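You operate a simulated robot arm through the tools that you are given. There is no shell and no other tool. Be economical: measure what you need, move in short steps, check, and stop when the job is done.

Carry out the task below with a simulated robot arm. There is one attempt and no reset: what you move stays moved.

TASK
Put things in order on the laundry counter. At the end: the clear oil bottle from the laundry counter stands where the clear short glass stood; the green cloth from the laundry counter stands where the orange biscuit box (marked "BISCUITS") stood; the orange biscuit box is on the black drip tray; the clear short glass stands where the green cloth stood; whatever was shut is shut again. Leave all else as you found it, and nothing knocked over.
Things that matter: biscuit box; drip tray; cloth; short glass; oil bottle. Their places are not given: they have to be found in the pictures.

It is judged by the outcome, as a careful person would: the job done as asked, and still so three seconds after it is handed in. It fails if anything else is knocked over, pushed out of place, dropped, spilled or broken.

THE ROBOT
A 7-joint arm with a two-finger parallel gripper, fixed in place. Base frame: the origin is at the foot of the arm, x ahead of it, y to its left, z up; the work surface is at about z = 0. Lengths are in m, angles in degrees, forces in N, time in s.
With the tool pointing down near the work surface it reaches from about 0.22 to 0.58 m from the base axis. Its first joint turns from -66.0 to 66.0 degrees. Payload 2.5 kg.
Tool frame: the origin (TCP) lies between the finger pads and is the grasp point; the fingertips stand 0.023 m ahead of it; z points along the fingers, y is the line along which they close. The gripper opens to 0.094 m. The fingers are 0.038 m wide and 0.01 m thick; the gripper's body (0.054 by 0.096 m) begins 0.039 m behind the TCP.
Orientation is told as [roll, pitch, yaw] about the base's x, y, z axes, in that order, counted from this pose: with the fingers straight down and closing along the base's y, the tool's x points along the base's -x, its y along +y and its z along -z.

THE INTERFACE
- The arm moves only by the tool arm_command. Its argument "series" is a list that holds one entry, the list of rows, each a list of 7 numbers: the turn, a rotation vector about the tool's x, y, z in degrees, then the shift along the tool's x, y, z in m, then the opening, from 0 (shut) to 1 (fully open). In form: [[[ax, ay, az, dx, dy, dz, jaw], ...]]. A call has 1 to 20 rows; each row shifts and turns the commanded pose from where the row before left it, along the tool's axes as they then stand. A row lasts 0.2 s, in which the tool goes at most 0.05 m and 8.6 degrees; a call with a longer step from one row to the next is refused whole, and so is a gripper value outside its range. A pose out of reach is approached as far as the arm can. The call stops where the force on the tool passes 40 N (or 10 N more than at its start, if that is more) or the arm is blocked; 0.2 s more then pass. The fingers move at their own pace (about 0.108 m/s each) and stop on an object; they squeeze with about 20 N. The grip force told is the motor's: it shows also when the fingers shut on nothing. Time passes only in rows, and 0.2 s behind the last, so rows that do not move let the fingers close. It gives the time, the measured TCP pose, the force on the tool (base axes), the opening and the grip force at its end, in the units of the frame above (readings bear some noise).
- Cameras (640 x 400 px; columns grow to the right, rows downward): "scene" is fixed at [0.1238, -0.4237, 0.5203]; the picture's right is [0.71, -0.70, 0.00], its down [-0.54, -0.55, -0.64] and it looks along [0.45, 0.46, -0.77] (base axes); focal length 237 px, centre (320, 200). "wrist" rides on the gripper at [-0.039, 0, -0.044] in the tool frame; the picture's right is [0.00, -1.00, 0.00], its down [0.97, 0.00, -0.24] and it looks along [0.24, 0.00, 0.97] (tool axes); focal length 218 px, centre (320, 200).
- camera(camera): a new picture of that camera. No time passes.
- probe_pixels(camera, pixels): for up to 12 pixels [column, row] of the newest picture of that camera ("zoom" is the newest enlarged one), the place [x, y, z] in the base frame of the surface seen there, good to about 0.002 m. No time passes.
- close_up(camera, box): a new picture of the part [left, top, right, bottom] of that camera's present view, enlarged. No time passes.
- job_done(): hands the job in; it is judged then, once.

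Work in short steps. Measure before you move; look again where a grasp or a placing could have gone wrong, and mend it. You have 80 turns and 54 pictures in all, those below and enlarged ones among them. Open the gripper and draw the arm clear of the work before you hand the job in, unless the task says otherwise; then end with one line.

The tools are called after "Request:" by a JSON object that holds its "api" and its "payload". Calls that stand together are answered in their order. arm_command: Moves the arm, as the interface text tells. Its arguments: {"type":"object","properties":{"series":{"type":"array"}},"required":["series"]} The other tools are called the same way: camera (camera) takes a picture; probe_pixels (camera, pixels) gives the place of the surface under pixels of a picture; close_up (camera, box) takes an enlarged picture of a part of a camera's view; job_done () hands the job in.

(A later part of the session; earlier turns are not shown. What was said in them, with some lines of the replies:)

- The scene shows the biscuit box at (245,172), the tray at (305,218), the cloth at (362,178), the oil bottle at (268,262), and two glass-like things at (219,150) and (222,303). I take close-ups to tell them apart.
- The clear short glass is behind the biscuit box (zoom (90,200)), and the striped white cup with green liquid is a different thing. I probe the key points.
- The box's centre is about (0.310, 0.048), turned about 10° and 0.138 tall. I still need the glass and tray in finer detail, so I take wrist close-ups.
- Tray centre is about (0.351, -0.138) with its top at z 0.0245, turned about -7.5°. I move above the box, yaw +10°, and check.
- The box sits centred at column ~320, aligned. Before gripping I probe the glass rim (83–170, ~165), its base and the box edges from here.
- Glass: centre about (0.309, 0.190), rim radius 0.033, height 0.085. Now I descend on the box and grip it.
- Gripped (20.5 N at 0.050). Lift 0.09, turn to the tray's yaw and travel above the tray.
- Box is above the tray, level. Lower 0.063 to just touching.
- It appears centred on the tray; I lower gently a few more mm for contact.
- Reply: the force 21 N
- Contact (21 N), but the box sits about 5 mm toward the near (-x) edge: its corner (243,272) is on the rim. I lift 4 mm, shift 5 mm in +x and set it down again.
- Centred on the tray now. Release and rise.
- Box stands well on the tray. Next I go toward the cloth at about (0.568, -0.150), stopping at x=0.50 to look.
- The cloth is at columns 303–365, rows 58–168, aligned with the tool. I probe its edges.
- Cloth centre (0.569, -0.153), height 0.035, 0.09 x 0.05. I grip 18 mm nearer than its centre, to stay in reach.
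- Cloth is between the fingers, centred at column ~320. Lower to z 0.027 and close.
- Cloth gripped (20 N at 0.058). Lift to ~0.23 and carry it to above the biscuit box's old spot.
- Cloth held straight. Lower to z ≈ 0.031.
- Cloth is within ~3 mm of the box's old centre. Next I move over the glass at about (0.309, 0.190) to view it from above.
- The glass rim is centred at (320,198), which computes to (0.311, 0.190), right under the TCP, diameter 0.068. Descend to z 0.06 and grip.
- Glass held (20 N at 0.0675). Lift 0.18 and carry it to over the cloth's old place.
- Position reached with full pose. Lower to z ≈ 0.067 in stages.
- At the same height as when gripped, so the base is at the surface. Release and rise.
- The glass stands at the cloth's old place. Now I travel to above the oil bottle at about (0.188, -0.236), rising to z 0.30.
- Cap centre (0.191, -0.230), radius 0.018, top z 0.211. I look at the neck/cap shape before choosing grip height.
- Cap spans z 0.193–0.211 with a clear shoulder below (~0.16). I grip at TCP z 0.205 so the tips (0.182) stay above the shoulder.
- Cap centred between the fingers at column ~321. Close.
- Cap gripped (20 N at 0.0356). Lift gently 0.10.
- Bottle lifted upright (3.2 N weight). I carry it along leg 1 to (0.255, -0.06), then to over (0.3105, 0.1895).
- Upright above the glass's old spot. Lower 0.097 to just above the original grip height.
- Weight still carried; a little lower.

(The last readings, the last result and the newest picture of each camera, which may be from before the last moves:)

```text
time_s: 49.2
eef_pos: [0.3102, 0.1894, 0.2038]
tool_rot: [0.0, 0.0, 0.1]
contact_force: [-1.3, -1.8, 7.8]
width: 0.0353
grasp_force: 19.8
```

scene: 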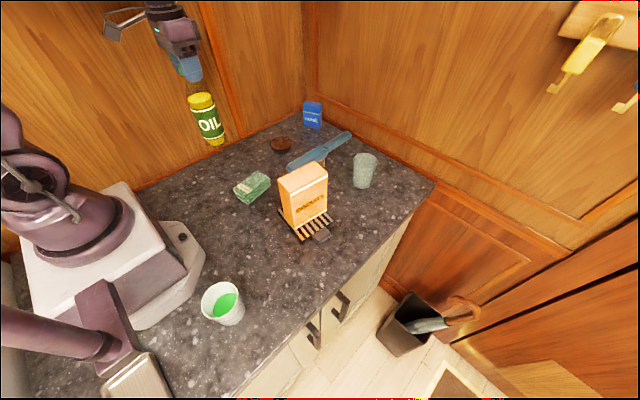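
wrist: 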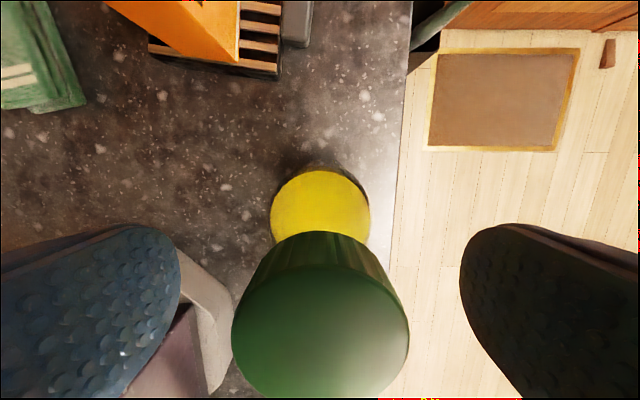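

Contact now (+7.8 N). Release and rise slowly.

Request:
{"api": "arm_command", "payload": {"series": [[[0, 0, 0, 0, 0, 0, 0.45], [0, 0, 0, 0, 0, 0, 0.7], [0, 0, 0, 0, 0, 0, 0.9], [0, 0, 0, 0, 0, 0, 0.9], [0, 0, 0, 0, 0, -0.02, 0.9], [0, 0, 0, 0, 0, -0.04, 0.9], [0, 0, 0, 0, 0, -0.04, 0.9], [0, 0, 0, 0, 0, 0, 0.9]]]}}

Request:
{"api": "camera", "payload": {"camera": "scene"}}

Request:
{"api": "camera", "payload": {"camera": "wrist"}}

```text
time_s: 51.0
eef_pos: [0.3112, 0.1904, 0.3031]
tool_rot: [0.0, 0.0, 0.1]
contact_force: [1.1, 0.4, -0.2]
width: 0.0847
grasp_force: 0.0
```

```text
17 pictures are left
```

scene: 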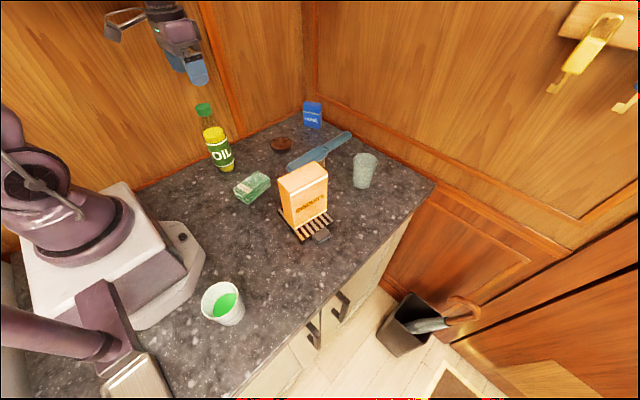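

```text
16 pictures are left
```

wrist: 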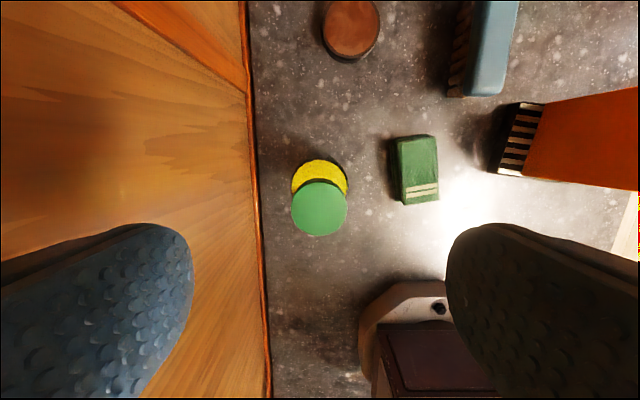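

All four things stand in their places. I draw the arm clear toward its starting pose and take a last look.

Request:
{"api": "arm_command", "payload": {"series": [[[0, 0, 0, 0, 0, -0.03, 1], [0, 0, 0, 0, -0.036, 0, 1], [0, 0, 0, 0, -0.036, 0, 1], [0, 0, 0, 0, -0.036, 0, 1], [0, 0, 0, 0, -0.036, 0, 1], [0, 0, 0, 0, -0.036, 0, 1], [0, 0, 0, 0, -0.036, 0, 1], [0, 0, 0, 0, 0, 0, 1]]]}}

Request:
{"api": "camera", "payload": {"camera": "scene"}}

```text
time_s: 52.8
eef_pos: [0.3108, -0.0271, 0.3329]
tool_rot: [0.0, 0.0, 0.0]
contact_force: [0.2, 0.1, -0.3]
width: 0.0942
grasp_force: 0.0
```

```text
15 pictures are left
```

scene: 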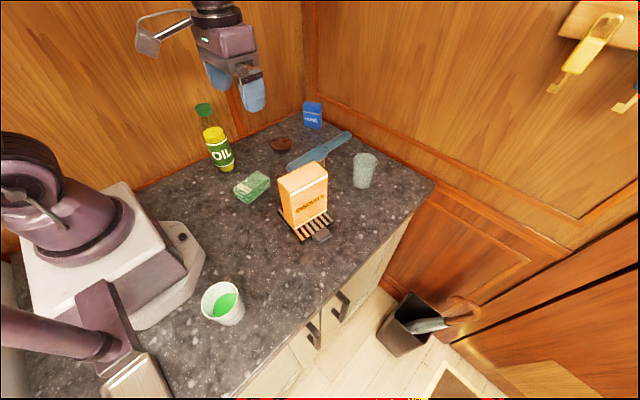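

Everything is in place and upright; the gripper is open and clear.

Request:
{"api": "job_done", "payload": {}}

```text
The job is handed in.
```

The job is handed in: the oil bottle stands where the glass was, the glass where the cloth was, the cloth where the biscuit box was (about 3–4 mm off), and the biscuit box on the drip tray; nothing was knocked over and nothing had to be opened.
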